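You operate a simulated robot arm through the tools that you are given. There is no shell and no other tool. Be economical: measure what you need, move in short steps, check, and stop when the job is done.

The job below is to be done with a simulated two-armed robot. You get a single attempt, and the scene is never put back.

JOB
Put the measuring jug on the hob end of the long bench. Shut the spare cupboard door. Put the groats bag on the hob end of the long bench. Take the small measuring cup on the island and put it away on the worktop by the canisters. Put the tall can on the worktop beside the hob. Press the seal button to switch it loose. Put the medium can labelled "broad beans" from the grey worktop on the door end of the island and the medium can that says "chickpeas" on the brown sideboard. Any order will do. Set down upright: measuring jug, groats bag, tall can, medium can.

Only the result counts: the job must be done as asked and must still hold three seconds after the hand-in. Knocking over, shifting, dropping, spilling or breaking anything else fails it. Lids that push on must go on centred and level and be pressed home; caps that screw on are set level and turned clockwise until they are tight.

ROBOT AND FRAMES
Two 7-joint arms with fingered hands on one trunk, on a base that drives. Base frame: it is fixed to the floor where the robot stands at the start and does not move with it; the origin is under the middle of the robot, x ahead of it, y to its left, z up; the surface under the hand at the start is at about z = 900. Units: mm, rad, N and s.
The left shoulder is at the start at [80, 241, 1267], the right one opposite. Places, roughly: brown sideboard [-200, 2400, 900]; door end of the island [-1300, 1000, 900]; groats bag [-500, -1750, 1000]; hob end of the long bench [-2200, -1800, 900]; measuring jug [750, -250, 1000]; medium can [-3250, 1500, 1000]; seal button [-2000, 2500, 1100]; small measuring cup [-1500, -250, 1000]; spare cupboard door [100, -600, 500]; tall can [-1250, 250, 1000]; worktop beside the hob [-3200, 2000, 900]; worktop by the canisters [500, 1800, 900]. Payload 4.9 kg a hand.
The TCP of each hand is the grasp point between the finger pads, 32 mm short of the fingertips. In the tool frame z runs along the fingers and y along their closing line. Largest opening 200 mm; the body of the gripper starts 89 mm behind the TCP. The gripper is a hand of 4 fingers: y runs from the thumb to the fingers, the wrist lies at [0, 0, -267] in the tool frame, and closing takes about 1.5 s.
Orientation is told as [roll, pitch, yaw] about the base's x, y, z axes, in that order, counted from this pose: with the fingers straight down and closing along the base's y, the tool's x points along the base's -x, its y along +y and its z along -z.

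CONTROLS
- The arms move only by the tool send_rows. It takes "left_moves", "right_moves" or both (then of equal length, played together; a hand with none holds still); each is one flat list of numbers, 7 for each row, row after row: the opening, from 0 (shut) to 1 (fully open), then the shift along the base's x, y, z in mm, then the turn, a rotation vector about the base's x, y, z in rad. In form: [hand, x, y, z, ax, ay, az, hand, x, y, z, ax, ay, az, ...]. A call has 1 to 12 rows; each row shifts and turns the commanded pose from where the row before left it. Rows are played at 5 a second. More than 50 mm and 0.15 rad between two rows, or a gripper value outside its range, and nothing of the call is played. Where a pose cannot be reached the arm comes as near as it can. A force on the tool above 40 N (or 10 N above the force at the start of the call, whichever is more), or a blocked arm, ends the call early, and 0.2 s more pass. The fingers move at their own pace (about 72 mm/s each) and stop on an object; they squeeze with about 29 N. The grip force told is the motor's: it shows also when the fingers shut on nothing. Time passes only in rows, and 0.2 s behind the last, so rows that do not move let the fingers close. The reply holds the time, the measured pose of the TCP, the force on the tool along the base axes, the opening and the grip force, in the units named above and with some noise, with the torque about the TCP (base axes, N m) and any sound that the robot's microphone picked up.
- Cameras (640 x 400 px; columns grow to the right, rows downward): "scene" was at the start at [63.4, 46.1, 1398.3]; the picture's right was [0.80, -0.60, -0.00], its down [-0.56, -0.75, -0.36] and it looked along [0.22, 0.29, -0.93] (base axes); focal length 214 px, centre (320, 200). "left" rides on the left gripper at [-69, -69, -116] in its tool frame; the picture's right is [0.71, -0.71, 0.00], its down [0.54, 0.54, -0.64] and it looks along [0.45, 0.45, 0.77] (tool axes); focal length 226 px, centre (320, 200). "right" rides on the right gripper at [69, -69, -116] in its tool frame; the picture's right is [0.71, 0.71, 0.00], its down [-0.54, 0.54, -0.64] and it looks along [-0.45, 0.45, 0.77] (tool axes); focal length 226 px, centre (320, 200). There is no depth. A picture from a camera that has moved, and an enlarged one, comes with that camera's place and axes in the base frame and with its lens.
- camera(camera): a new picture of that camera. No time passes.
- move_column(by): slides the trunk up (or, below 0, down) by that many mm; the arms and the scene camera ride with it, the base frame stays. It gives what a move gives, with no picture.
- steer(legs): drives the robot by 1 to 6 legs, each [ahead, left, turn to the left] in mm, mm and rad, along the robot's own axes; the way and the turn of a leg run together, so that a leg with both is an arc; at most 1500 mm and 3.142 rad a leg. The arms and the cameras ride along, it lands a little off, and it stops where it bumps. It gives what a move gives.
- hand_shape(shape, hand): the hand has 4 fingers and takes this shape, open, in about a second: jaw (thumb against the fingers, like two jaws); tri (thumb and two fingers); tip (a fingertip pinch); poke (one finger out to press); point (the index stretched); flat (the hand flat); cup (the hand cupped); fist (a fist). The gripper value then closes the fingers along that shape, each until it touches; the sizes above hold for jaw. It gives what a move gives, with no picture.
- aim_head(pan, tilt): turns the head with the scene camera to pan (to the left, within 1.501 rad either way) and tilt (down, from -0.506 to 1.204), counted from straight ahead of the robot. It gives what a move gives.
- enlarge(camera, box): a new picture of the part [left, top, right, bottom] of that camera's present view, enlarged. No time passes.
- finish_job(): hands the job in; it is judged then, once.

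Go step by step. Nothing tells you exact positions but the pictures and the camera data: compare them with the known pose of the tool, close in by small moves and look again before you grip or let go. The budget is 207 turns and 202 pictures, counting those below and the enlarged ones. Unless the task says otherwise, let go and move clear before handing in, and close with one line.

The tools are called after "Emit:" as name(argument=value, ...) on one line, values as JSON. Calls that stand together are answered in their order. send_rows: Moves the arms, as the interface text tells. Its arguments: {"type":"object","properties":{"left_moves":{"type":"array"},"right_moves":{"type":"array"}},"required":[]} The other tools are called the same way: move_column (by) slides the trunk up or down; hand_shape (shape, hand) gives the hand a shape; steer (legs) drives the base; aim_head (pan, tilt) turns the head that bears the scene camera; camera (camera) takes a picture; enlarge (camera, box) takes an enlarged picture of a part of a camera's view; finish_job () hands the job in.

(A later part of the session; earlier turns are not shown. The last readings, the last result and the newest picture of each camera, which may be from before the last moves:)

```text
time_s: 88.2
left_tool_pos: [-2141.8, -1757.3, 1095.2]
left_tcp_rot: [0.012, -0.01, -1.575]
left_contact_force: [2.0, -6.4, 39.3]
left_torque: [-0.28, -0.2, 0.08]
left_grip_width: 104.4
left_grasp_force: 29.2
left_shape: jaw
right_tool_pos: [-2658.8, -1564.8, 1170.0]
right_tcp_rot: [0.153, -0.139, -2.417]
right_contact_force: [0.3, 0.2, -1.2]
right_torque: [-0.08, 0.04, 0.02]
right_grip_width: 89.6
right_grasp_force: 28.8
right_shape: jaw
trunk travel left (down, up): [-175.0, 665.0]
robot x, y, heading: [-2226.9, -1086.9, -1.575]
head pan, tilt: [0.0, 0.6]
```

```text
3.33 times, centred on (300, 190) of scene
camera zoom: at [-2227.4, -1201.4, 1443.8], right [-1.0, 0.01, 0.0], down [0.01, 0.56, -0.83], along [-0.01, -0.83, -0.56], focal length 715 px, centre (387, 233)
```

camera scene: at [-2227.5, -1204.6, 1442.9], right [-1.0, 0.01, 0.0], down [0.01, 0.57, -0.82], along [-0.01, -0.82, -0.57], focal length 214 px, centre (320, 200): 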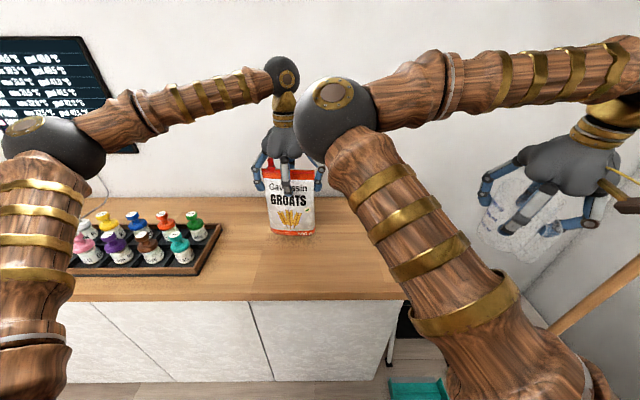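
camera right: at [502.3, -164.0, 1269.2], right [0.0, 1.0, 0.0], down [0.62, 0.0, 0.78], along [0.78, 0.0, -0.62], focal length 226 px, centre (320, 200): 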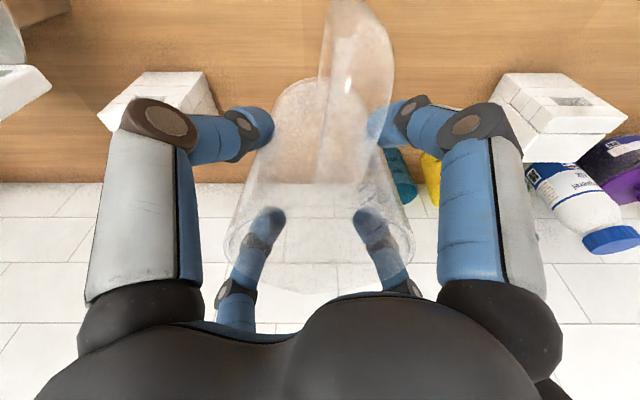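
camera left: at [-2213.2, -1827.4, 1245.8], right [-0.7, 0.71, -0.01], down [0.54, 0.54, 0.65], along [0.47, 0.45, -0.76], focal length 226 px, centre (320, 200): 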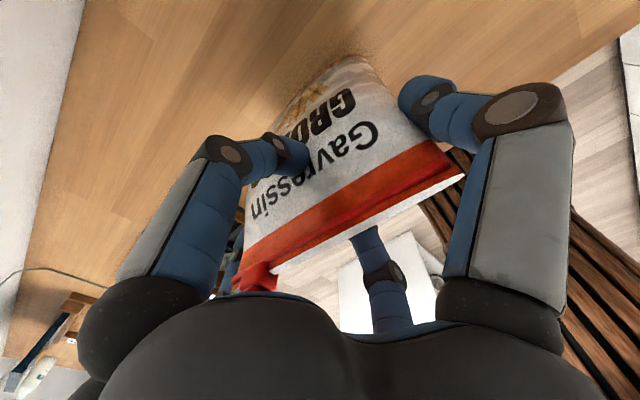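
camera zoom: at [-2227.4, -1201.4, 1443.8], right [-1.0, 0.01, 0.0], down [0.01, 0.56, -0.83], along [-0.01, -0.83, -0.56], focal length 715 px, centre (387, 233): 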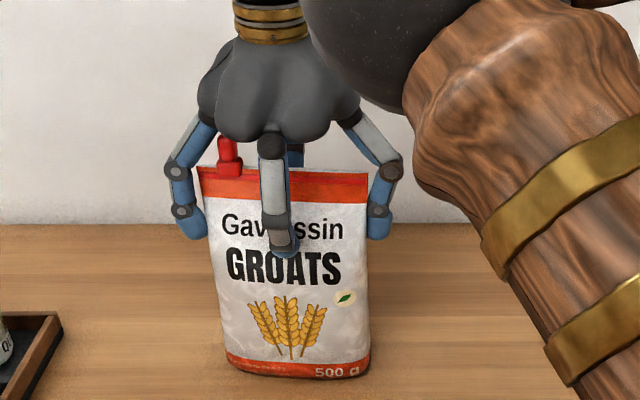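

Bag stands on the bench. I ease the pressure and open.

Emit:
send_rows(left_moves=[0, 0, 0, 4, 0, 0, 0, 0.5, 0, 0, 1, 0, 0, 0, 0.8, 0, 0, 0, 0, 0, 0, 1, 0, 0, 0, 0, 0, 0, 1, 0, 0, 0, 0, 0, 0, 1, 0, 0, 0, 0, 0, 0, 1, 0, 0, 0, 0, 0, 0])

Emit:
enlarge(camera="scene", box=[220, 130, 380, 250])

Emit:
camera(camera="left")

```text
time_s: 89.8
left_tool_pos: [-2141.3, -1758.9, 1093.6]
left_tcp_rot: [0.012, 0.0, -1.577]
left_contact_force: [0.7, -0.4, 0.4]
left_torque: [-0.01, 0.0, -0.01]
left_grip_width: 199.6
left_grasp_force: 0.1
left_shape: jaw
right_tool_pos: [-2658.1, -1567.8, 1168.6]
right_tcp_rot: [0.151, -0.134, -2.417]
right_contact_force: [-0.1, -1.2, -1.2]
right_torque: [-0.06, 0.0, -0.01]
right_grip_width: 89.9
right_grasp_force: 29.0
right_shape: jaw
trunk travel left (down, up): [-175.0, 665.0]
robot x, y, heading: [-2224.1, -1088.1, -1.58]
head pan, tilt: [0.0, 0.6]
```

```text
3.33 times, centred on (300, 190) of scene
camera zoom: at [-2227.2, -1204.4, 1442.8], right [-1.0, 0.01, 0.0], down [0.01, 0.57, -0.82], along [-0.01, -0.82, -0.57], focal length 715 px, centre (387, 233)
```

zoom: 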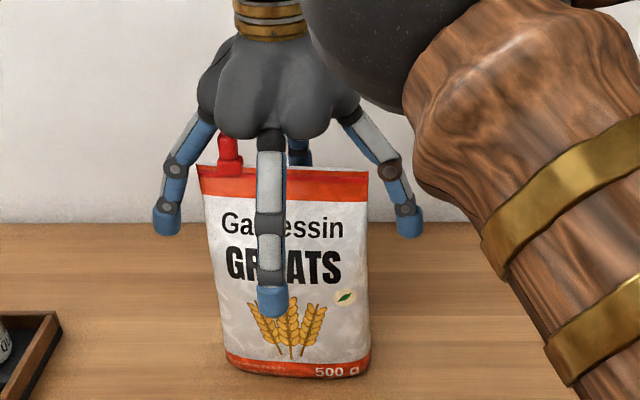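

```text
138 pictures are left
camera left: at [-2212.1, -1826.7, 1209.6], right [-0.7, 0.71, -0.01], down [0.54, 0.54, 0.65], along [0.47, 0.45, -0.76], focal length 226 px, centre (320, 200)
```

left: 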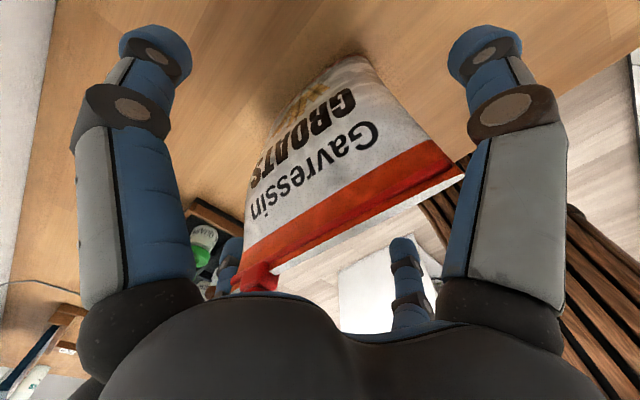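

Stands free. I raise the left hand straight up and swing it left, out of the right arm's way.

Emit:
send_rows(left_moves=[1, 0, 0, 40, 0, 0, 0, 1, 0, 0, 45, 0, 0, 0, 1, 0, 0, 45, 0, 0, 0, 1, 0, 0, 45, 0, 0, 0, 1, 35, 35, 0, 0, 0, 0, 1, 35, 35, 0, 0, 0, 0, 1, 35, 35, 0, 0, 0, 0, 1, 35, 35, 0, 0, 0, 0, 1, 35, 35, 0, 0, 0, 0, 1, 35, 35, 0, 0, 0, 0, 1, 35, 35, 0, 0, 0, 0, 1, 35, 35, 0, 0, 0, 0])

Emit:
camera(camera="scene")

```text
time_s: 92.4
left_tool_pos: [-1859.4, -1475.0, 1269.6]
left_tcp_rot: [0.013, -0.005, -1.576]
left_contact_force: [-0.1, 1.3, -0.1]
left_torque: [-0.05, 0.04, -0.02]
left_grip_width: 199.7
left_grasp_force: 0.1
left_shape: jaw
right_tool_pos: [-2657.6, -1564.2, 1171.2]
right_tcp_rot: [0.153, -0.137, -2.419]
right_contact_force: [0.2, 0.3, -1.3]
right_torque: [-0.09, 0.02, -0.03]
right_grip_width: 90.1
right_grasp_force: 29.8
right_shape: jaw
trunk travel left (down, up): [-175.0, 665.0]
robot x, y, heading: [-2226.6, -1086.8, -1.582]
head pan, tilt: [0.0, 0.6]
```

```text
137 pictures are left
camera scene: at [-2225.7, -1201.0, 1443.2], right [-1.0, 0.01, 0.0], down [0.01, 0.56, -0.83], along [-0.01, -0.83, -0.56], focal length 214 px, centre (320, 200)
```

scene: 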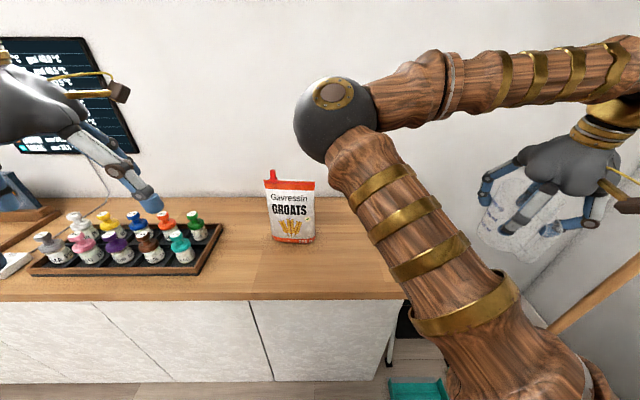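

The bag stands well. I drive left 315 so the jug comes over the free end at about x -2345.

Emit:
steer(legs=[[0, 312, 0]])

Emit:
send_rows(right_moves=[0.3, 0, -40, 0, 0, 0, 0, 0.3, 0, -40, 0, 0, 0, 0, 0.3, 0, -35, 0, 0, 0, 0, 0.3, 0, 0, -40, 0, 0, 0, 0.3, 0, 0, -40, 0, 0, 0, 0.3, 0, 0, -40, 0, 0, 0, 0.3, 0, 0, 0, 0, 0, 0])

Emit:
aim_head(pan=-0.5, tilt=0.6)

Emit:
camera(camera="scene")

Emit:
camera(camera="right")

```text
time_s: 94.5
left_tool_pos: [-1549.4, -1478.9, 1269.1]
left_tcp_rot: [0.016, -0.002, -1.575]
left_contact_force: [-0.1, -0.4, 0.3]
left_torque: [0.03, 0.02, 0.0]
left_grip_width: 199.9
left_grasp_force: 0.1
left_shape: jaw
right_tool_pos: [-2347.1, -1571.3, 1167.5]
right_tcp_rot: [0.152, -0.137, -2.411]
right_contact_force: [0.2, 0.0, -2.5]
right_torque: [-0.02, -0.01, 0.01]
right_grip_width: 90.1
right_grasp_force: 29.3
right_shape: jaw
trunk travel left (down, up): [-175.0, 665.0]
robot x, y, heading: [-1913.6, -1086.4, -1.574]
head pan, tilt: [0.0, 0.6]
```

```text
time_s: 96.1
left_tool_pos: [-1550.1, -1478.0, 1270.8]
left_tcp_rot: [0.013, -0.004, -1.575]
left_contact_force: [-0.1, 0.2, 0.6]
left_torque: [-0.02, -0.02, -0.01]
left_grip_width: 200.0
left_grasp_force: 0.1
left_shape: jaw
right_tool_pos: [-2347.7, -1685.1, 1048.6]
right_tcp_rot: [0.152, -0.135, -2.415]
right_contact_force: [-0.3, 0.1, -1.8]
right_torque: [-0.06, 0.01, -0.01]
right_grip_width: 89.8
right_grasp_force: 29.2
right_shape: jaw
trunk travel left (down, up): [-175.0, 665.0]
robot x, y, heading: [-1917.4, -1090.0, -1.572]
head pan, tilt: [0.0, 0.6]
```

```text
time_s: 97.0
left_tool_pos: [-1549.5, -1479.0, 1269.3]
left_tcp_rot: [0.014, -0.002, -1.575]
left_contact_force: [-0.5, 0.9, 0.0]
left_torque: [-0.02, 0.01, -0.02]
left_grip_width: 200.1
left_grasp_force: 0.0
left_shape: jaw
right_tool_pos: [-2348.9, -1686.4, 1048.9]
right_tcp_rot: [0.151, -0.137, -2.414]
right_contact_force: [0.1, -0.2, -0.5]
right_torque: [0.0, 0.01, 0.03]
right_grip_width: 89.8
right_grasp_force: 28.6
right_shape: jaw
trunk travel left (down, up): [-175.0, 665.0]
robot x, y, heading: [-1912.7, -1088.9, -1.577]
head pan, tilt: [-0.499, 0.6]
```

```text
136 pictures are left
camera scene: at [-1959.0, -1195.9, 1442.9], right [-0.88, 0.48, 0.0], down [0.27, 0.49, -0.82], along [-0.4, -0.72, -0.57], focal length 214 px, centre (320, 200)
```

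scene: 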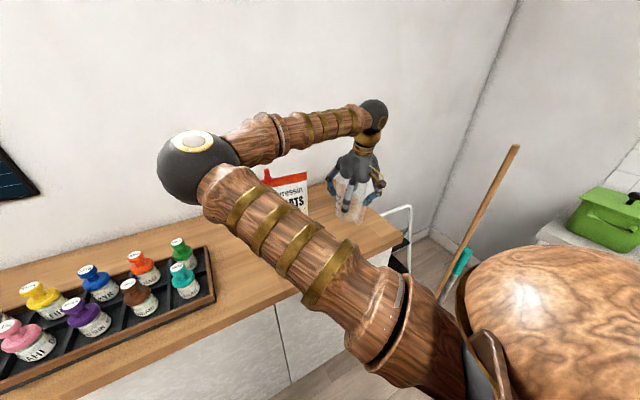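

```text
135 pictures are left
camera right: at [-2343.9, -1566.4, 1141.8], right [1.0, -0.05, 0.01], down [-0.04, -0.62, 0.78], along [-0.03, -0.78, -0.62], focal length 226 px, centre (320, 200)
```

right: 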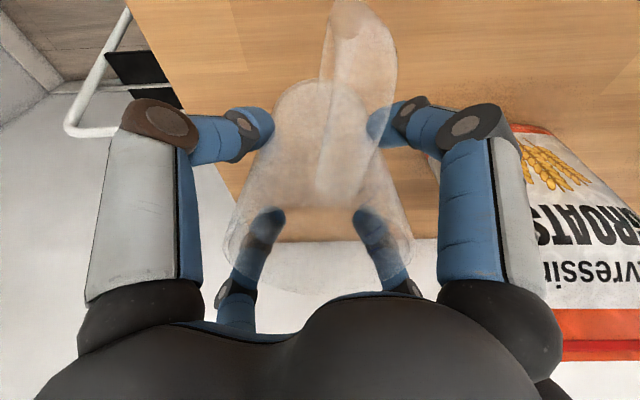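

Spot clear. I lower the jug to the surface.

Emit:
send_rows(right_moves=[0.3, 0, 0, -25, 0, 0, 0, 0.3, 0, 0, -20, 0, 0, 0, 0.3, 0, 0, -4, 0, 0, 0, 0.3, 0, 0, -3, 0, 0, 0, 0.3, 0, 0, -2, 0, 0, 0, 0.3, 0, 0, 0, 0, 0, 0])

Emit:
enlarge(camera="scene", box=[260, 100, 420, 250])

```text
time_s: 98.4
left_tool_pos: [-1550.0, -1479.8, 1269.1]
left_tcp_rot: [0.015, -0.002, -1.573]
left_contact_force: [0.1, 0.2, -0.6]
left_torque: [0.03, 0.01, 0.03]
left_grip_width: 199.9
left_grasp_force: 0.0
left_shape: jaw
right_tool_pos: [-2346.5, -1686.5, 994.0]
right_tcp_rot: [0.152, -0.137, -2.415]
right_contact_force: [-1.1, -0.6, 2.9]
right_torque: [0.09, 0.16, 0.02]
right_grip_width: 89.9
right_grasp_force: 28.9
right_shape: jaw
trunk travel left (down, up): [-175.0, 665.0]
robot x, y, heading: [-1917.4, -1088.4, -1.579]
head pan, tilt: [-0.499, 0.6]
```

```text
2.67 times, centred on (340, 175) of scene
camera zoom: at [-1958.9, -1195.6, 1443.0], right [-0.88, 0.48, 0.0], down [0.27, 0.49, -0.83], along [-0.4, -0.72, -0.57], focal length 572 px, centre (267, 267)
```

zoom: 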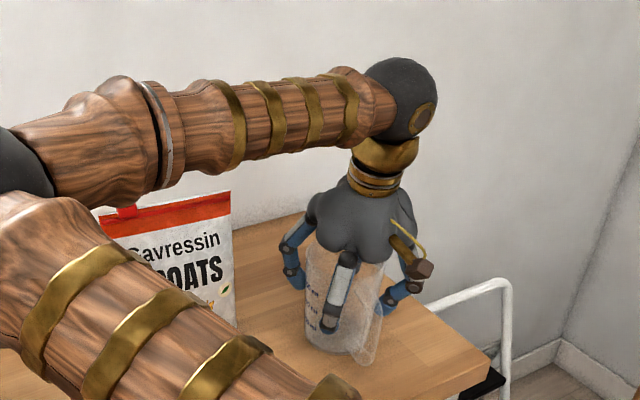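

Touching down. I open and rise vertically.

Emit:
send_rows(right_moves=[0.5, 0, 0, 0, 0, 0, 0, 0.64, 0, 0, 0, 0, 0, 0, 0.66, 0, 0, 0, 0, 0, 0, 0.66, 0, 0, 0, 0, 0, 0, 0.66, 0, 0, 0, 0, 0, 0])

Emit:
camera(camera="right")

Emit:
send_rows(right_moves=[0.66, 0, 0, 15, 0, 0, 0, 0.66, 0, 0, 25, 0, 0, 0, 0.66, 0, 0, 30, 0, 0, 0, 0.66, 0, 0, 40, 0, 0, 0, 0.66, 0, 0, 45, 0, 0, 0, 0.66, 0, 0, 45, 0, 0, 0, 0.8, 0, 40, 20, 0, 0, 0, 1, 0, 45, 0, 0, 0, 0, 1, 0, 45, 0, 0, 0, 0])

Emit:
camera(camera="scene")

```text
time_s: 99.6
left_tool_pos: [-1548.5, -1478.7, 1270.1]
left_tcp_rot: [0.015, -0.002, -1.575]
left_contact_force: [0.7, -0.8, -0.2]
left_torque: [0.0, -0.01, 0.01]
left_grip_width: 200.0
left_grasp_force: 0.2
left_shape: jaw
right_tool_pos: [-2347.1, -1685.5, 993.7]
right_tcp_rot: [0.154, -0.136, -2.413]
right_contact_force: [-0.1, 0.0, -0.2]
right_torque: [-0.01, -0.03, 0.05]
right_grip_width: 131.2
right_grasp_force: 0.0
right_shape: jaw
trunk travel left (down, up): [-175.0, 665.0]
robot x, y, heading: [-1916.1, -1089.4, -1.575]
head pan, tilt: [-0.499, 0.6]
```

```text
133 pictures are left
camera right: at [-2342.3, -1566.5, 1088.0], right [1.0, -0.05, 0.01], down [-0.04, -0.62, 0.78], along [-0.03, -0.78, -0.62], focal length 226 px, centre (320, 200)
```

right: 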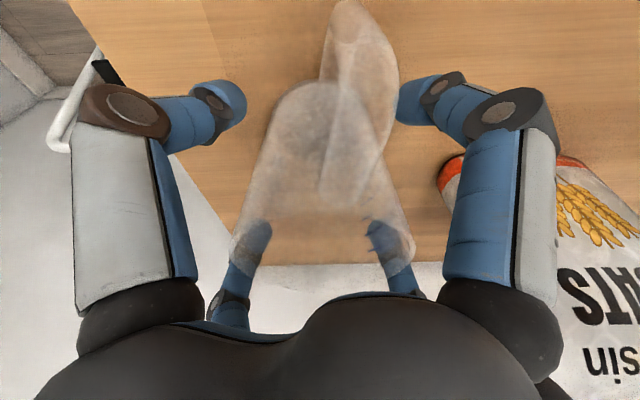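

```text
time_s: 101.6
left_tool_pos: [-1550.0, -1476.9, 1270.6]
left_tcp_rot: [0.014, -0.004, -1.574]
left_contact_force: [0.7, 0.4, 0.9]
left_torque: [0.01, -0.02, -0.01]
left_grip_width: 199.8
left_grasp_force: 0.1
left_shape: jaw
right_tool_pos: [-2348.1, -1553.7, 1215.1]
right_tcp_rot: [0.151, -0.136, -2.412]
right_contact_force: [0.2, 0.1, -0.3]
right_torque: [-0.02, 0.02, -0.02]
right_grip_width: 200.0
right_grasp_force: 0.0
right_shape: jaw
trunk travel left (down, up): [-175.0, 665.0]
robot x, y, heading: [-1915.6, -1084.0, -1.58]
head pan, tilt: [-0.499, 0.6]
```

```text
132 pictures are left
camera scene: at [-1959.0, -1194.4, 1443.0], right [-0.88, 0.48, 0.0], down [0.27, 0.49, -0.83], along [-0.4, -0.72, -0.56], focal length 214 px, centre (320, 200)
```

scene: 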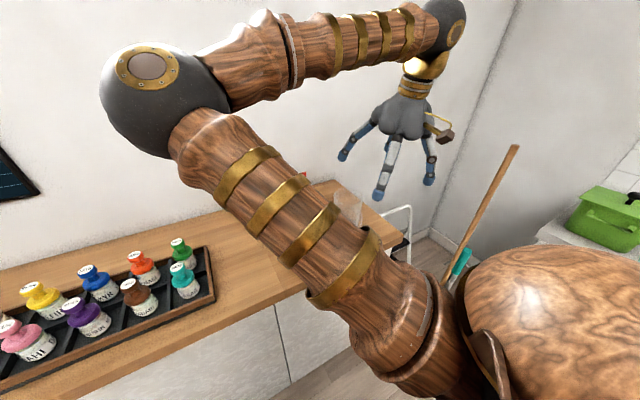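

The jug stands. Next the island: I tuck the hands in, turn round to face it and look.

Emit:
send_rows(right_moves=[1, 35, 20, 0, 0, 0.1, 0, 1, 35, 20, 0, 0.0, 0.1, 0, 1, 35, 20, 0, 0, 0, 0, 1, 35, 20, 0, 0, 0, 0])

Emit:
steer(legs=[[-50, 0, 0], [0, 0, 3.0]])

Emit:
aim_head(pan=-0.2, tilt=0.5)

Emit:
camera(camera="scene")

```text
time_s: 102.6
left_tool_pos: [-1547.4, -1477.6, 1269.3]
left_tcp_rot: [0.013, -0.002, -1.575]
left_contact_force: [-0.3, -0.3, 0.5]
left_torque: [0.0, 0.06, 0.01]
left_grip_width: 199.8
left_grasp_force: 0.0
left_shape: jaw
right_tool_pos: [-2203.9, -1477.3, 1214.9]
right_tcp_rot: [0.012, -0.285, -2.385]
right_contact_force: [0.1, 0.7, -0.1]
right_torque: [0.01, 0.04, -0.04]
right_grip_width: 200.1
right_grasp_force: 0.1
right_shape: jaw
trunk travel left (down, up): [-175.0, 665.0]
robot x, y, heading: [-1913.9, -1088.5, -1.575]
head pan, tilt: [-0.499, 0.6]
```

```text
time_s: 110.7
left_tool_pos: [-2244.0, -618.0, 1270.2]
left_tcp_rot: [0.015, -0.003, 1.474]
left_contact_force: [0.1, -0.6, -0.3]
left_torque: [0.0, 0.03, 0.0]
left_grip_width: 199.8
left_grasp_force: 0.0
left_shape: jaw
right_tool_pos: [-1589.2, -679.5, 1213.3]
right_tcp_rot: [0.016, -0.283, 0.666]
right_contact_force: [0.5, -0.1, 0.8]
right_torque: [-0.01, -0.03, 0.0]
right_grip_width: 200.0
right_grasp_force: 0.1
right_shape: jaw
trunk travel left (down, up): [-175.0, 665.0]
robot x, y, heading: [-1918.3, -1038.3, 1.476]
head pan, tilt: [-0.499, 0.6]
```

```text
time_s: 111.5
left_tool_pos: [-2244.7, -618.0, 1269.6]
left_tcp_rot: [0.015, -0.003, 1.475]
left_contact_force: [0.0, -0.4, -0.3]
left_torque: [0.04, 0.01, -0.02]
left_grip_width: 200.0
left_grasp_force: 0.1
left_shape: jaw
right_tool_pos: [-1589.7, -678.7, 1213.5]
right_tcp_rot: [0.013, -0.286, 0.665]
right_contact_force: [0.5, -0.3, -0.2]
right_torque: [-0.02, 0.01, -0.04]
right_grip_width: 200.1
right_grasp_force: 0.0
right_shape: jaw
trunk travel left (down, up): [-175.0, 665.0]
robot x, y, heading: [-1913.6, -1035.6, 1.472]
head pan, tilt: [-0.201, 0.499]
```

```text
131 pictures are left
camera scene: at [-1886.1, -920.5, 1452.0], right [0.96, -0.3, 0.0], down [-0.14, -0.46, -0.88], along [0.26, 0.84, -0.48], focal length 214 px, centre (320, 200)
```

scene: 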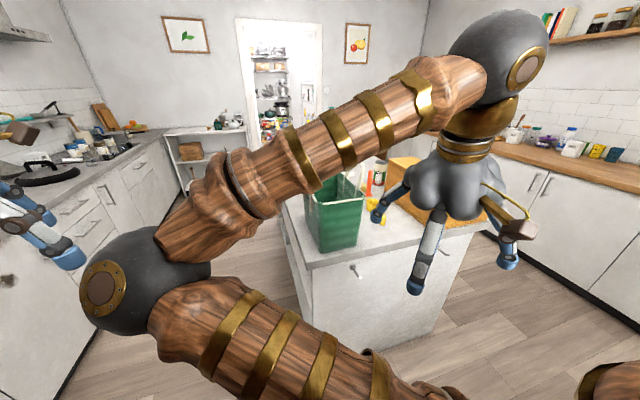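

The island spans x -1763…-900, y -395…1180. I clear the right arm to the right (and level it) to see the island top.

Emit:
send_rows(right_moves=[1, 40, -25, 10, -0.088, 0.112, 0, 1, 40, -25, 10, -0.088, 0.112, 0, 1, 40, -25, 0, 0, 0, 0, 1, 40, -25, 0, 0, 0, 0, 1, 40, -25, 0, 0, 0, 0])

Emit:
aim_head(pan=-0.4, tilt=0.5)

Emit:
camera(camera="scene")

```text
time_s: 112.7
left_tool_pos: [-2241.8, -616.8, 1270.5]
left_tcp_rot: [0.015, -0.002, 1.475]
left_contact_force: [0.3, -0.4, 0.0]
left_torque: [0.01, 0.03, 0.0]
left_grip_width: 199.9
left_grasp_force: 0.1
left_shape: jaw
right_tool_pos: [-1390.1, -803.8, 1232.5]
right_tcp_rot: [0.014, 0.004, 0.665]
right_contact_force: [-0.1, 0.2, 0.7]
right_torque: [0.01, 0.03, -0.02]
right_grip_width: 199.6
right_grasp_force: 0.0
right_shape: jaw
trunk travel left (down, up): [-175.0, 665.0]
robot x, y, heading: [-1915.1, -1037.1, 1.473]
head pan, tilt: [-0.201, 0.499]
```

```text
time_s: 113.4
left_tool_pos: [-2245.2, -616.8, 1270.0]
left_tcp_rot: [0.014, -0.002, 1.475]
left_contact_force: [-0.4, 0.6, 0.6]
left_torque: [0.01, -0.05, 0.04]
left_grip_width: 199.9
left_grasp_force: 0.2
left_shape: jaw
right_tool_pos: [-1392.7, -801.8, 1233.3]
right_tcp_rot: [0.013, 0.001, 0.664]
right_contact_force: [0.5, 0.5, -0.4]
right_torque: [-0.01, -0.02, -0.02]
right_grip_width: 199.7
right_grasp_force: 0.0
right_shape: jaw
trunk travel left (down, up): [-175.0, 665.0]
robot x, y, heading: [-1914.5, -1037.6, 1.472]
head pan, tilt: [-0.4, 0.499]
```

```text
130 pictures are left
camera scene: at [-1870.1, -927.3, 1452.0], right [0.88, -0.48, 0.0], down [-0.23, -0.42, -0.88], along [0.42, 0.77, -0.48], focal length 214 px, centre (320, 200)
```

scene: 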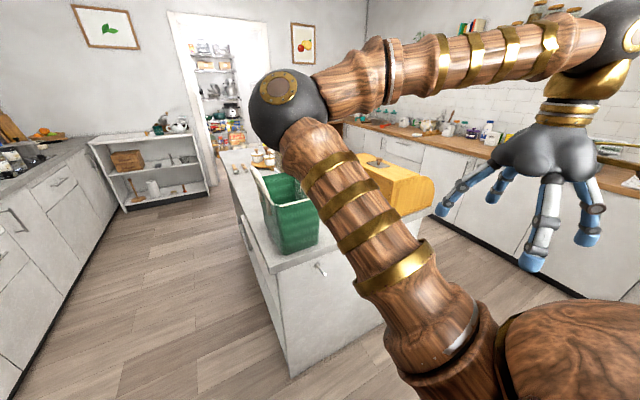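

The elbow blocks; I'll go round into the left aisle (between island and hob counter) and face the island from there.

Emit:
steer(legs=[[0, 0, -1.472], [-400, 0, 0], [0, 700, 0]])

Emit:
aim_head(pan=0.0, tilt=0.5)

Emit:
camera(camera="scene")

Emit:
aim_head(pan=0.8, tilt=0.4)

Emit:
camera(camera="scene")

```text
time_s: 122.9
left_tool_pos: [-1941.8, 32.5, 1270.9]
left_tcp_rot: [0.013, -0.002, 0.016]
left_contact_force: [0.4, -0.7, -0.2]
left_torque: [0.01, 0.0, -0.02]
left_grip_width: 199.9
left_grasp_force: 0.1
left_shape: jaw
right_tool_pos: [-2029.7, -835.3, 1232.4]
right_tcp_rot: [0.014, 0.0, -0.795]
right_contact_force: [-0.7, -0.4, 0.8]
right_torque: [0.0, 0.02, -0.01]
right_grip_width: 200.1
right_grasp_force: 0.1
right_shape: jaw
trunk travel left (down, up): [-175.0, 665.0]
robot x, y, heading: [-2323.3, -339.4, 0.018]
head pan, tilt: [-0.4, 0.499]
```

```text
time_s: 123.8
left_tool_pos: [-1941.7, 31.1, 1269.4]
left_tcp_rot: [0.014, -0.003, 0.019]
left_contact_force: [0.4, 0.0, 0.3]
left_torque: [0.04, -0.03, 0.01]
left_grip_width: 200.1
left_grasp_force: 0.0
left_shape: jaw
right_tool_pos: [-2028.4, -835.3, 1233.7]
right_tcp_rot: [0.014, 0.001, -0.792]
right_contact_force: [1.3, -0.5, 0.2]
right_torque: [0.0, 0.0, -0.02]
right_grip_width: 199.8
right_grasp_force: 0.1
right_shape: jaw
trunk travel left (down, up): [-175.0, 665.0]
robot x, y, heading: [-2321.9, -341.8, 0.014]
head pan, tilt: [0.0, 0.499]
```

```text
129 pictures are left
camera scene: at [-2202.6, -338.8, 1452.0], right [0.01, -1.0, 0.0], down [-0.48, -0.01, -0.88], along [0.88, 0.01, -0.48], focal length 214 px, centre (320, 200)
```

scene: 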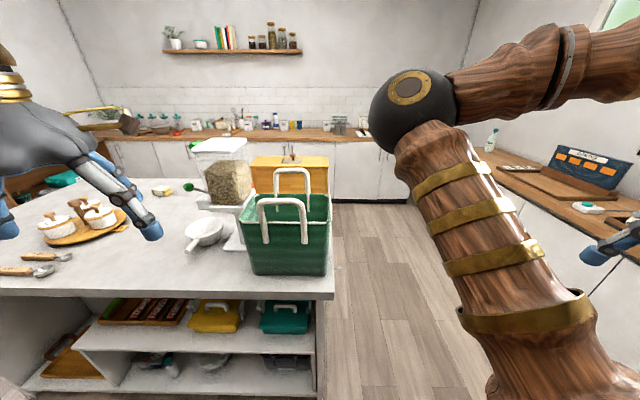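

```text
time_s: 124.9
left_tool_pos: [-1941.3, 32.8, 1269.7]
left_tcp_rot: [0.014, -0.002, 0.018]
left_contact_force: [0.1, -0.7, 0.9]
left_torque: [-0.01, 0.02, 0.0]
left_grip_width: 199.8
left_grasp_force: 0.0
left_shape: jaw
right_tool_pos: [-2028.9, -835.3, 1232.1]
right_tcp_rot: [0.014, 0.002, -0.793]
right_contact_force: [-0.3, 0.2, -0.1]
right_torque: [0.02, 0.02, 0.01]
right_grip_width: 199.6
right_grasp_force: 0.0
right_shape: jaw
trunk travel left (down, up): [-175.0, 665.0]
robot x, y, heading: [-2325.6, -341.7, 0.008]
head pan, tilt: [0.799, 0.4]
```

```text
128 pictures are left
camera scene: at [-2229.9, -272.6, 1461.1], right [0.73, -0.69, 0.0], down [-0.27, -0.28, -0.92], along [0.63, 0.67, -0.39], focal length 214 px, centre (320, 200)
```

scene: 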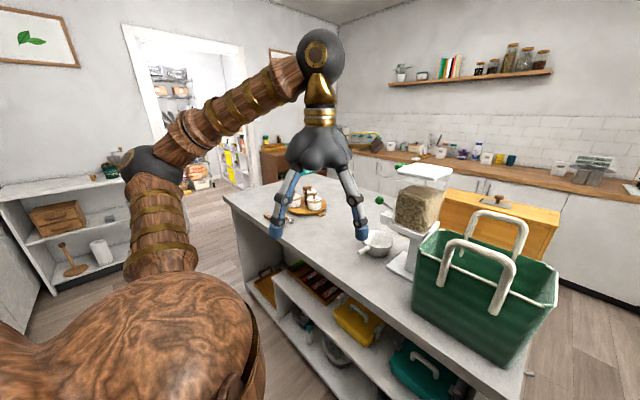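

I see no cup at the hinted place yet; it may be hidden behind the green caddy. I raise the trunk for a higher view.

Emit:
move_column(by=450)

Emit:
aim_head(pan=0.15, tilt=0.75)

Emit:
camera(camera="scene")

```text
refused: 450 is not a number from -400 to 400
```

```text
time_s: 125.9
left_tool_pos: [-1941.2, 32.3, 1269.4]
left_tcp_rot: [0.014, -0.003, 0.016]
left_contact_force: [0.7, -0.3, -0.2]
left_torque: [-0.01, 0.01, 0.05]
left_grip_width: 199.9
left_grasp_force: 0.0
left_shape: jaw
right_tool_pos: [-2029.8, -833.9, 1233.8]
right_tcp_rot: [0.014, 0.001, -0.794]
right_contact_force: [-0.1, -0.4, 0.4]
right_torque: [-0.01, -0.02, 0.01]
right_grip_width: 199.7
right_grasp_force: 0.2
right_shape: jaw
trunk travel left (down, up): [-175.0, 665.0]
robot x, y, heading: [-2326.2, -339.6, 0.014]
head pan, tilt: [0.15, 0.75]
```

```text
127 pictures are left
camera scene: at [-2211.8, -326.1, 1430.0], right [0.16, -0.99, 0.0], down [-0.67, -0.11, -0.73], along [0.72, 0.12, -0.68], focal length 214 px, centre (320, 200)
```

scene: 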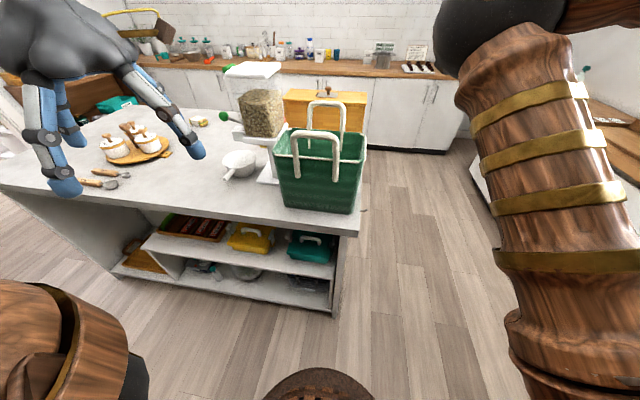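

Emit:
move_column(by=400)

Emit:
camera(camera="scene")

```text
time_s: 129.8
left_tool_pos: [-1941.3, 33.5, 1668.7]
left_tcp_rot: [0.015, -0.003, 0.017]
left_contact_force: [-0.3, -0.6, -0.6]
left_torque: [-0.02, 0.03, 0.01]
left_grip_width: 199.8
left_grasp_force: 0.1
left_shape: jaw
right_tool_pos: [-2028.5, -834.8, 1633.3]
right_tcp_rot: [0.013, 0.002, -0.793]
right_contact_force: [0.1, 1.1, 0.0]
right_torque: [-0.01, 0.0, 0.03]
right_grip_width: 200.0
right_grasp_force: 0.1
right_shape: jaw
trunk travel left (down, up): [-575.0, 265.0]
robot x, y, heading: [-2324.2, -341.4, 0.015]
head pan, tilt: [0.15, 0.75]
```

```text
126 pictures are left
camera scene: at [-2211.7, -326.2, 1830.0], right [0.16, -0.99, 0.0], down [-0.67, -0.11, -0.73], along [0.72, 0.12, -0.68], focal length 214 px, centre (320, 200)
```

scene: 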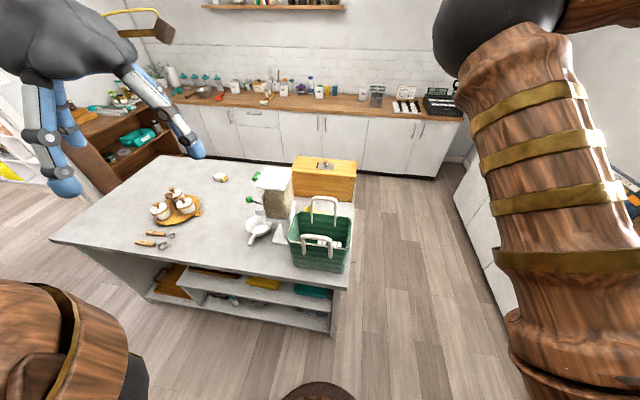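

Emit:
enlarge(camera="scene", box=[200, 140, 380, 280])

Emit:
enlarge(camera="scene", box=[120, 150, 290, 270])

```text
2.86 times, centred on (290, 210) of scene
camera zoom: at [-2211.7, -326.2, 1830.0], right [0.16, -0.99, 0.0], down [-0.67, -0.11, -0.73], along [0.72, 0.12, -0.68], focal length 613 px, centre (406, 171)
```

zoom: 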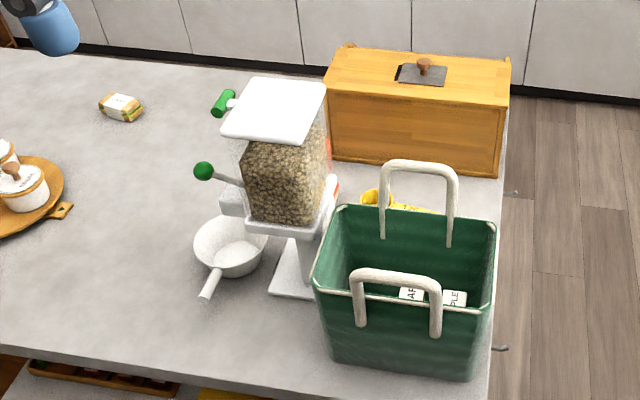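

```text
3.33 times, centred on (205, 210) of scene
camera zoom: at [-2211.7, -326.2, 1830.0], right [0.16, -0.99, 0.0], down [-0.67, -0.11, -0.73], along [0.72, 0.12, -0.68], focal length 715 px, centre (703, 167)
```

zoom: 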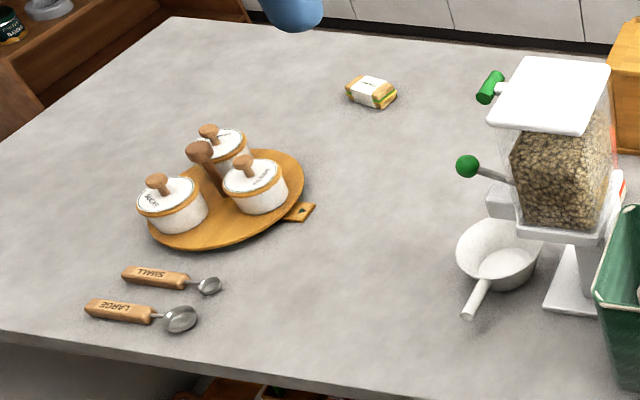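

A yellow cup-like object lies between the green caddy and the bread box at about [-1347, -148]. I drive round to the island's end, facing it.

Emit:
steer(legs=[[0, -620, 0], [960, 0, 0], [0, 0, 1.556]])

Emit:
aim_head(pan=0.0, tilt=0.8)

Emit:
camera(camera="scene")

```text
time_s: 141.5
left_tool_pos: [-1729.6, -559.1, 1670.3]
left_tcp_rot: [0.014, -0.003, 1.551]
left_contact_force: [0.4, -0.3, -0.6]
left_torque: [-0.01, 0.06, -0.01]
left_grip_width: 199.9
left_grasp_force: 0.1
left_shape: jaw
right_tool_pos: [-866.0, -678.3, 1633.6]
right_tcp_rot: [0.015, 0.002, 0.74]
right_contact_force: [0.0, 0.4, 1.0]
right_torque: [-0.01, 0.0, 0.0]
right_grip_width: 199.9
right_grasp_force: 0.0
right_shape: jaw
trunk travel left (down, up): [-575.0, 265.0]
robot x, y, heading: [-1366.4, -954.0, 1.551]
head pan, tilt: [0.15, 0.75]
```

```text
time_s: 142.2
left_tool_pos: [-1729.2, -558.3, 1668.5]
left_tcp_rot: [0.013, 0.0, 1.55]
left_contact_force: [1.3, 1.1, 0.1]
left_torque: [-0.02, 0.01, -0.01]
left_grip_width: 199.8
left_grasp_force: 0.0
left_shape: jaw
right_tool_pos: [-866.7, -679.3, 1633.9]
right_tcp_rot: [0.014, 0.0, 0.739]
right_contact_force: [0.0, 0.3, 0.6]
right_torque: [-0.01, -0.01, 0.05]
right_grip_width: 200.0
right_grasp_force: 0.1
right_shape: jaw
trunk travel left (down, up): [-575.0, 265.0]
robot x, y, heading: [-1369.7, -951.8, 1.547]
head pan, tilt: [0.0, 0.799]
```

```text
123 pictures are left
camera scene: at [-1368.3, -842.4, 1826.0], right [1.0, -0.02, 0.0], down [-0.02, -0.72, -0.7], along [0.02, 0.7, -0.72], focal length 214 px, centre (320, 200)
```

scene: 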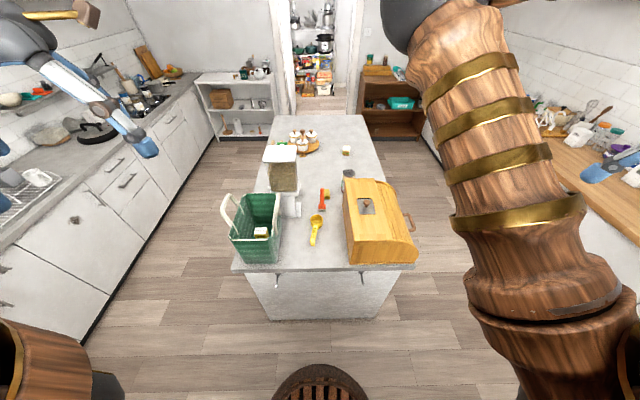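

Emit:
enlarge(camera="scene", box=[220, 120, 420, 270])

Emit:
enlarge(camera="scene", box=[285, 170, 365, 250])

```text
2.67 times, centred on (320, 195) of scene
camera zoom: at [-1368.3, -842.4, 1826.0], right [1.0, -0.02, 0.0], down [-0.02, -0.72, -0.7], along [0.02, 0.7, -0.72], focal length 572 px, centre (320, 213)
```

zoom: 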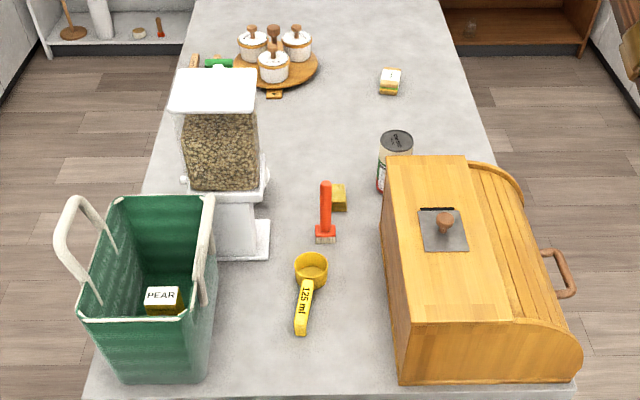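

```text
5.00 times, centred on (325, 210) of scene
camera zoom: at [-1368.3, -842.4, 1826.0], right [1.0, -0.02, 0.0], down [-0.02, -0.72, -0.7], along [0.02, 0.7, -0.72], focal length 1072 px, centre (295, 150)
```

zoom: 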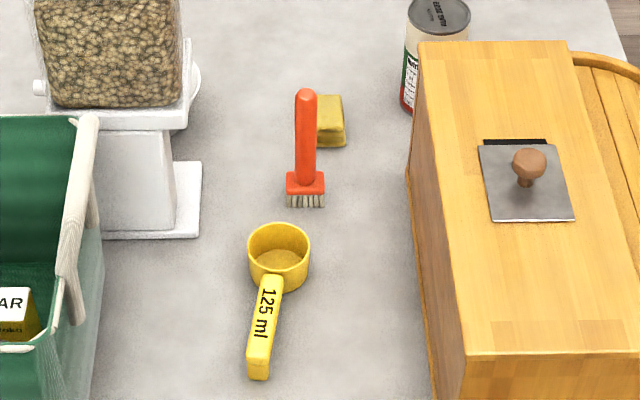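

The yellow "125 ml" scoop is the measuring cup: bowl at about [-1365, -118], Ø64, handle towards me; an upright brush stands behind it. I position the robot so the right hand can take it and lower the trunk.

Emit:
steer(legs=[[140, 140, 0.02]])

Emit:
move_column(by=-400)

Emit:
camera(camera="scene")

```text
time_s: 143.8
left_tool_pos: [-1872.2, -426.9, 1671.7]
left_tcp_rot: [0.018, -0.006, 1.566]
left_contact_force: [0.8, -0.5, -1.4]
left_torque: [0.05, 0.07, 0.02]
left_grip_width: 199.7
left_grasp_force: 0.1
left_shape: jaw
right_tool_pos: [-1005.8, -534.1, 1633.4]
right_tcp_rot: [0.016, 0.0, 0.754]
right_contact_force: [-0.6, -0.7, 0.3]
right_torque: [0.02, 0.07, -0.01]
right_grip_width: 199.7
right_grasp_force: 0.1
right_shape: jaw
trunk travel left (down, up): [-575.0, 265.0]
robot x, y, heading: [-1514.6, -812.8, 1.562]
head pan, tilt: [0.0, 0.799]
```

```text
time_s: 147.7
left_tool_pos: [-1874.8, -422.6, 1269.1]
left_tcp_rot: [0.015, -0.004, 1.567]
left_contact_force: [-0.1, 0.7, -0.4]
left_torque: [0.02, -0.03, 0.0]
left_grip_width: 199.5
left_grasp_force: 0.0
left_shape: jaw
right_tool_pos: [-1010.3, -528.1, 1233.2]
right_tcp_rot: [0.013, 0.001, 0.756]
right_contact_force: [-1.0, -0.2, 0.6]
right_torque: [0.0, -0.02, 0.0]
right_grip_width: 200.0
right_grasp_force: 0.1
right_shape: jaw
trunk travel left (down, up): [-175.0, 665.0]
robot x, y, heading: [-1511.1, -808.8, 1.566]
head pan, tilt: [0.0, 0.799]
```

```text
120 pictures are left
camera scene: at [-1509.4, -700.4, 1426.1], right [1.0, -0.01, 0.0], down [-0.01, -0.72, -0.7], along [0.01, 0.7, -0.72], focal length 214 px, centre (320, 200)
```

scene: 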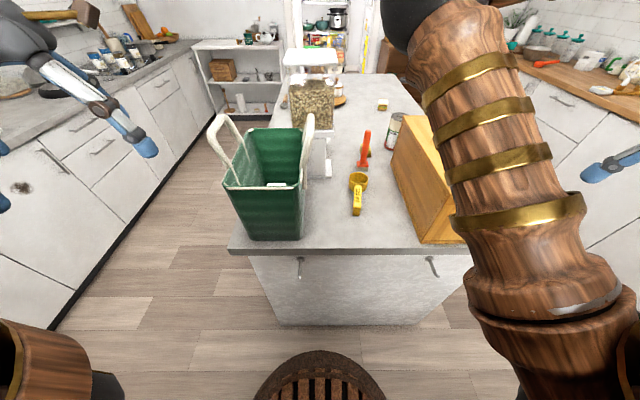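

I bring the right hand above the cup, tilting it slightly away from the brush.

Emit:
send_rows(right_moves=[1, -34, 0, 0, 0, 0, 0, 1, -34, 30, 0, 0, 0, 0, 1, -34, 30, 0, 0, 0, 0, 1, -34, 30, 0, 0, 0, 0, 0.7, -34, 30, 0, 0, 0, 0, 0.7, -34, 30, 0, 0, 0, 0, 0.7, -34, 30, 0, 0.1, 0, 0, 0.55, -34, 30, 0, 0.1, 0, 0, 0.55, -34, 30, 0, 0.1, 0, 0, 0.55, -34, 30, 0, 0, 0, 0, 0.55, -15, 40, 0, 0, 0, 0, 0.55, 0, 40, 0, 0, 0, 0])

Emit:
camera(camera="right")

Emit:
camera(camera="scene")

```text
time_s: 150.2
left_tool_pos: [-1874.4, -421.2, 1269.0]
left_tcp_rot: [0.015, -0.002, 1.566]
left_contact_force: [-0.8, 0.0, -0.3]
left_torque: [-0.02, -0.03, 0.0]
left_grip_width: 199.9
left_grasp_force: 0.2
left_shape: jaw
right_tool_pos: [-1361.6, -181.2, 1232.3]
right_tcp_rot: [0.236, -0.201, 0.732]
right_contact_force: [-0.4, 0.6, -0.4]
right_torque: [-0.04, -0.01, 0.01]
right_grip_width: 110.3
right_grasp_force: 0.1
right_shape: jaw
trunk travel left (down, up): [-175.0, 665.0]
robot x, y, heading: [-1512.9, -813.2, 1.559]
head pan, tilt: [0.0, 0.799]
```

```text
119 pictures are left
camera right: at [-1364.2, -308.7, 1313.2], right [-1.0, 0.03, 0.02], down [0.03, 0.53, 0.84], along [0.01, 0.84, -0.53], focal length 226 px, centre (320, 200)
```

right: 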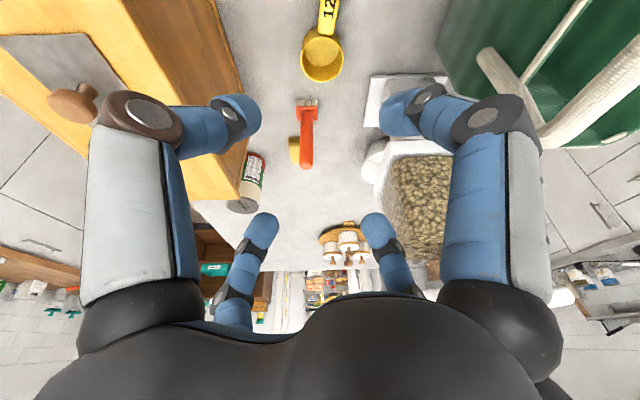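

```text
118 pictures are left
camera scene: at [-1508.8, -699.1, 1425.9], right [1.0, -0.01, 0.0], down [-0.01, -0.72, -0.7], along [0.01, 0.7, -0.72], focal length 214 px, centre (320, 200)
```

scene: 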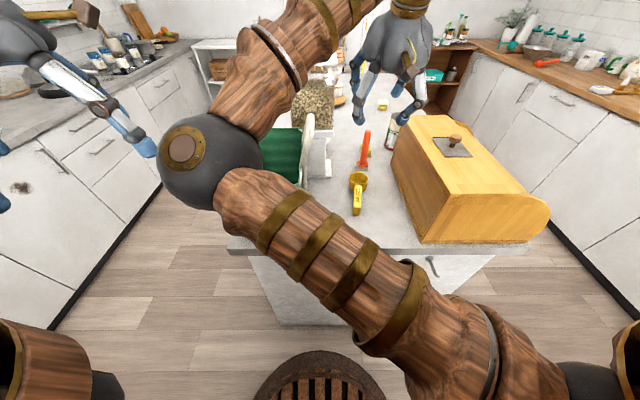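

Emit:
enlarge(camera="scene", box=[330, 120, 410, 220])

Emit:
enlarge(camera="right", box=[250, 0, 400, 180])

```text
4.00 times, centred on (370, 170) of scene
camera zoom: at [-1508.8, -699.1, 1425.9], right [1.0, -0.01, 0.0], down [-0.01, -0.72, -0.7], along [0.01, 0.7, -0.72], focal length 858 px, centre (120, 320)
```

zoom: 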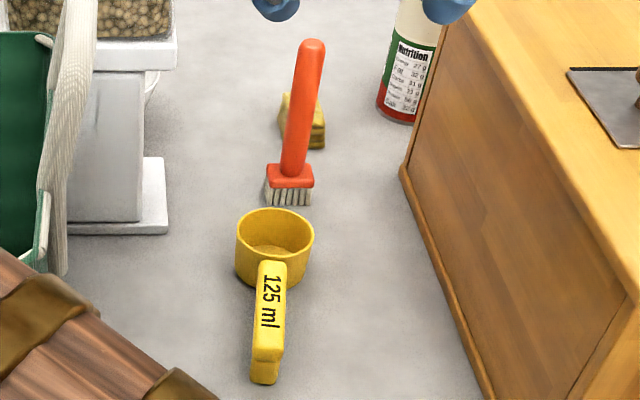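

```text
2.22 times, centred on (325, 90) of right
camera zoom: at [-1364.2, -308.7, 1313.2], right [-1.0, 0.03, 0.02], down [0.03, 0.53, 0.84], along [0.01, 0.84, -0.53], focal length 502 px, centre (309, 444)
```

zoom: 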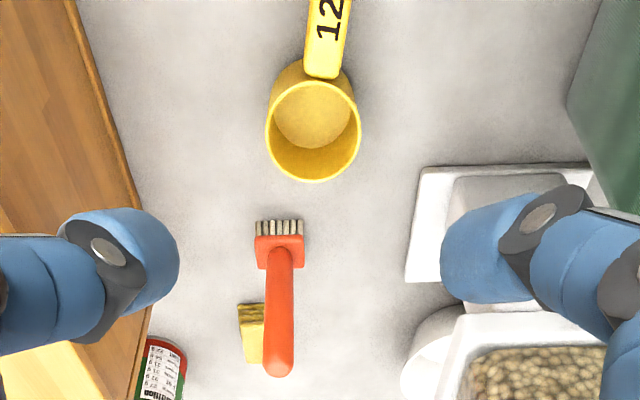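

Cup at [-1369, -128], rim ≈ 945; the brush stands at [-1337, -29] up to 1072. I reduce the tilt to ~0.17 and come down in stages.

Emit:
send_rows(right_moves=[0.5, -2, 12, -40, -0.07, 0, 0, 0.5, -2, 12, -40, -0.07, 0, 0, 0.5, -2, 13, -40, 0, 0, 0, 0.5, -1, 13, -40, 0, 0, 0, 0.5, 0, 0, -30, 0, 0, 0, 0.5, 0, 0, 0, 0, 0, 0])

Emit:
camera(camera="right")

Emit:
enlarge(camera="scene", box=[310, 70, 430, 230])

```text
time_s: 151.7
left_tool_pos: [-1874.8, -423.2, 1269.9]
left_tcp_rot: [0.013, -0.004, 1.567]
left_contact_force: [0.2, -0.9, 0.6]
left_torque: [-0.02, 0.02, 0.03]
left_grip_width: 200.1
left_grasp_force: 0.0
left_shape: jaw
right_tool_pos: [-1370.9, -129.8, 1042.5]
right_tcp_rot: [0.131, -0.107, 0.748]
right_contact_force: [-0.3, 0.4, 0.2]
right_torque: [-0.03, -0.02, 0.01]
right_grip_width: 100.5
right_grasp_force: 0.0
right_shape: jaw
trunk travel left (down, up): [-175.0, 665.0]
robot x, y, heading: [-1506.4, -809.6, 1.56]
head pan, tilt: [0.0, 0.799]
```

```text
115 pictures are left
camera right: at [-1373.4, -244.2, 1140.2], right [-1.0, 0.03, 0.02], down [0.03, 0.65, 0.76], along [0.01, 0.76, -0.65], focal length 226 px, centre (320, 200)
```

right: 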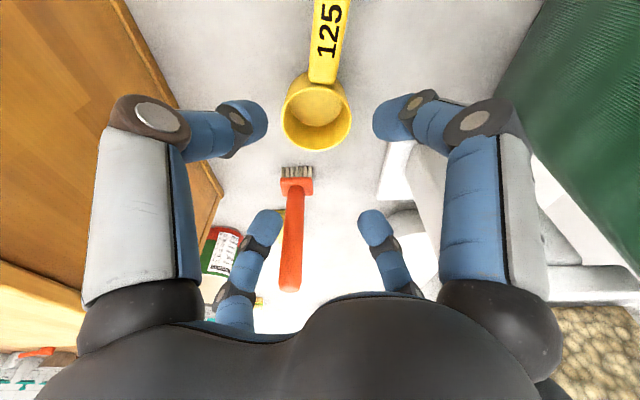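

```text
2.50 times, centred on (370, 150) of scene
camera zoom: at [-1509.6, -700.5, 1426.0], right [1.0, -0.01, 0.0], down [-0.01, -0.72, -0.7], along [0.01, 0.7, -0.72], focal length 536 px, centre (195, 325)
```

zoom: 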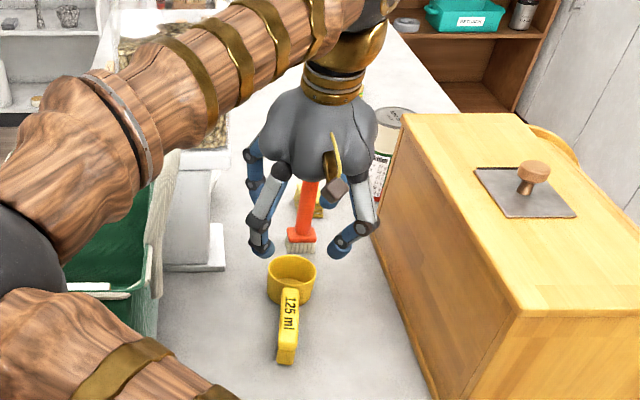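

Alignment is good with margin to the brush. I lower to the cup.

Emit:
send_rows(right_moves=[0.5, 0, -2, -30, 0, 0, 0, 0.5, 0, -2, -30, 0, 0, 0, 0.5, 0, 0, -20, 0, 0, 0, 0.5, 0, 0, -12, 0, 0, 0, 0.5, 0, 0, 0, 0, 0, 0])

Emit:
camera(camera="right")

Emit:
enlarge(camera="scene", box=[310, 70, 430, 230])

```text
time_s: 152.8
left_tool_pos: [-1868.9, -433.6, 1274.5]
left_tcp_rot: [0.018, -0.014, 1.565]
left_contact_force: [1.1, -0.3, -0.1]
left_torque: [0.0, -0.01, -0.03]
left_grip_width: 199.8
left_grasp_force: 0.2
left_shape: jaw
right_tool_pos: [-1364.6, -142.5, 962.8]
right_tcp_rot: [0.148, -0.116, 0.743]
right_contact_force: [0.8, -1.5, 1.1]
right_torque: [0.0, -0.02, 0.0]
right_grip_width: 100.0
right_grasp_force: 0.1
right_shape: jaw
trunk travel left (down, up): [-175.0, 665.0]
robot x, y, heading: [-1508.6, -813.7, 1.561]
head pan, tilt: [0.0, 0.799]
```

```text
113 pictures are left
camera right: at [-1366.6, -257.5, 1057.5], right [-1.0, 0.03, 0.02], down [0.04, 0.63, 0.77], along [0.01, 0.77, -0.63], focal length 226 px, centre (320, 200)
```

right: 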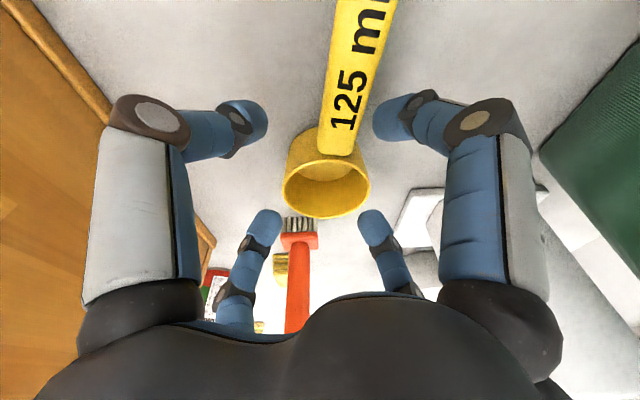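

```text
2.50 times, centred on (370, 150) of scene
camera zoom: at [-1502.0, -713.7, 1427.3], right [1.0, -0.01, -0.01], down [-0.01, -0.71, -0.7], along [0.0, 0.7, -0.71], focal length 536 px, centre (195, 325)
```

zoom: 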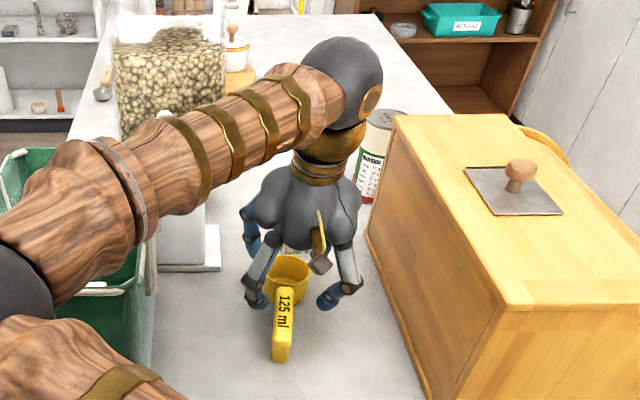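

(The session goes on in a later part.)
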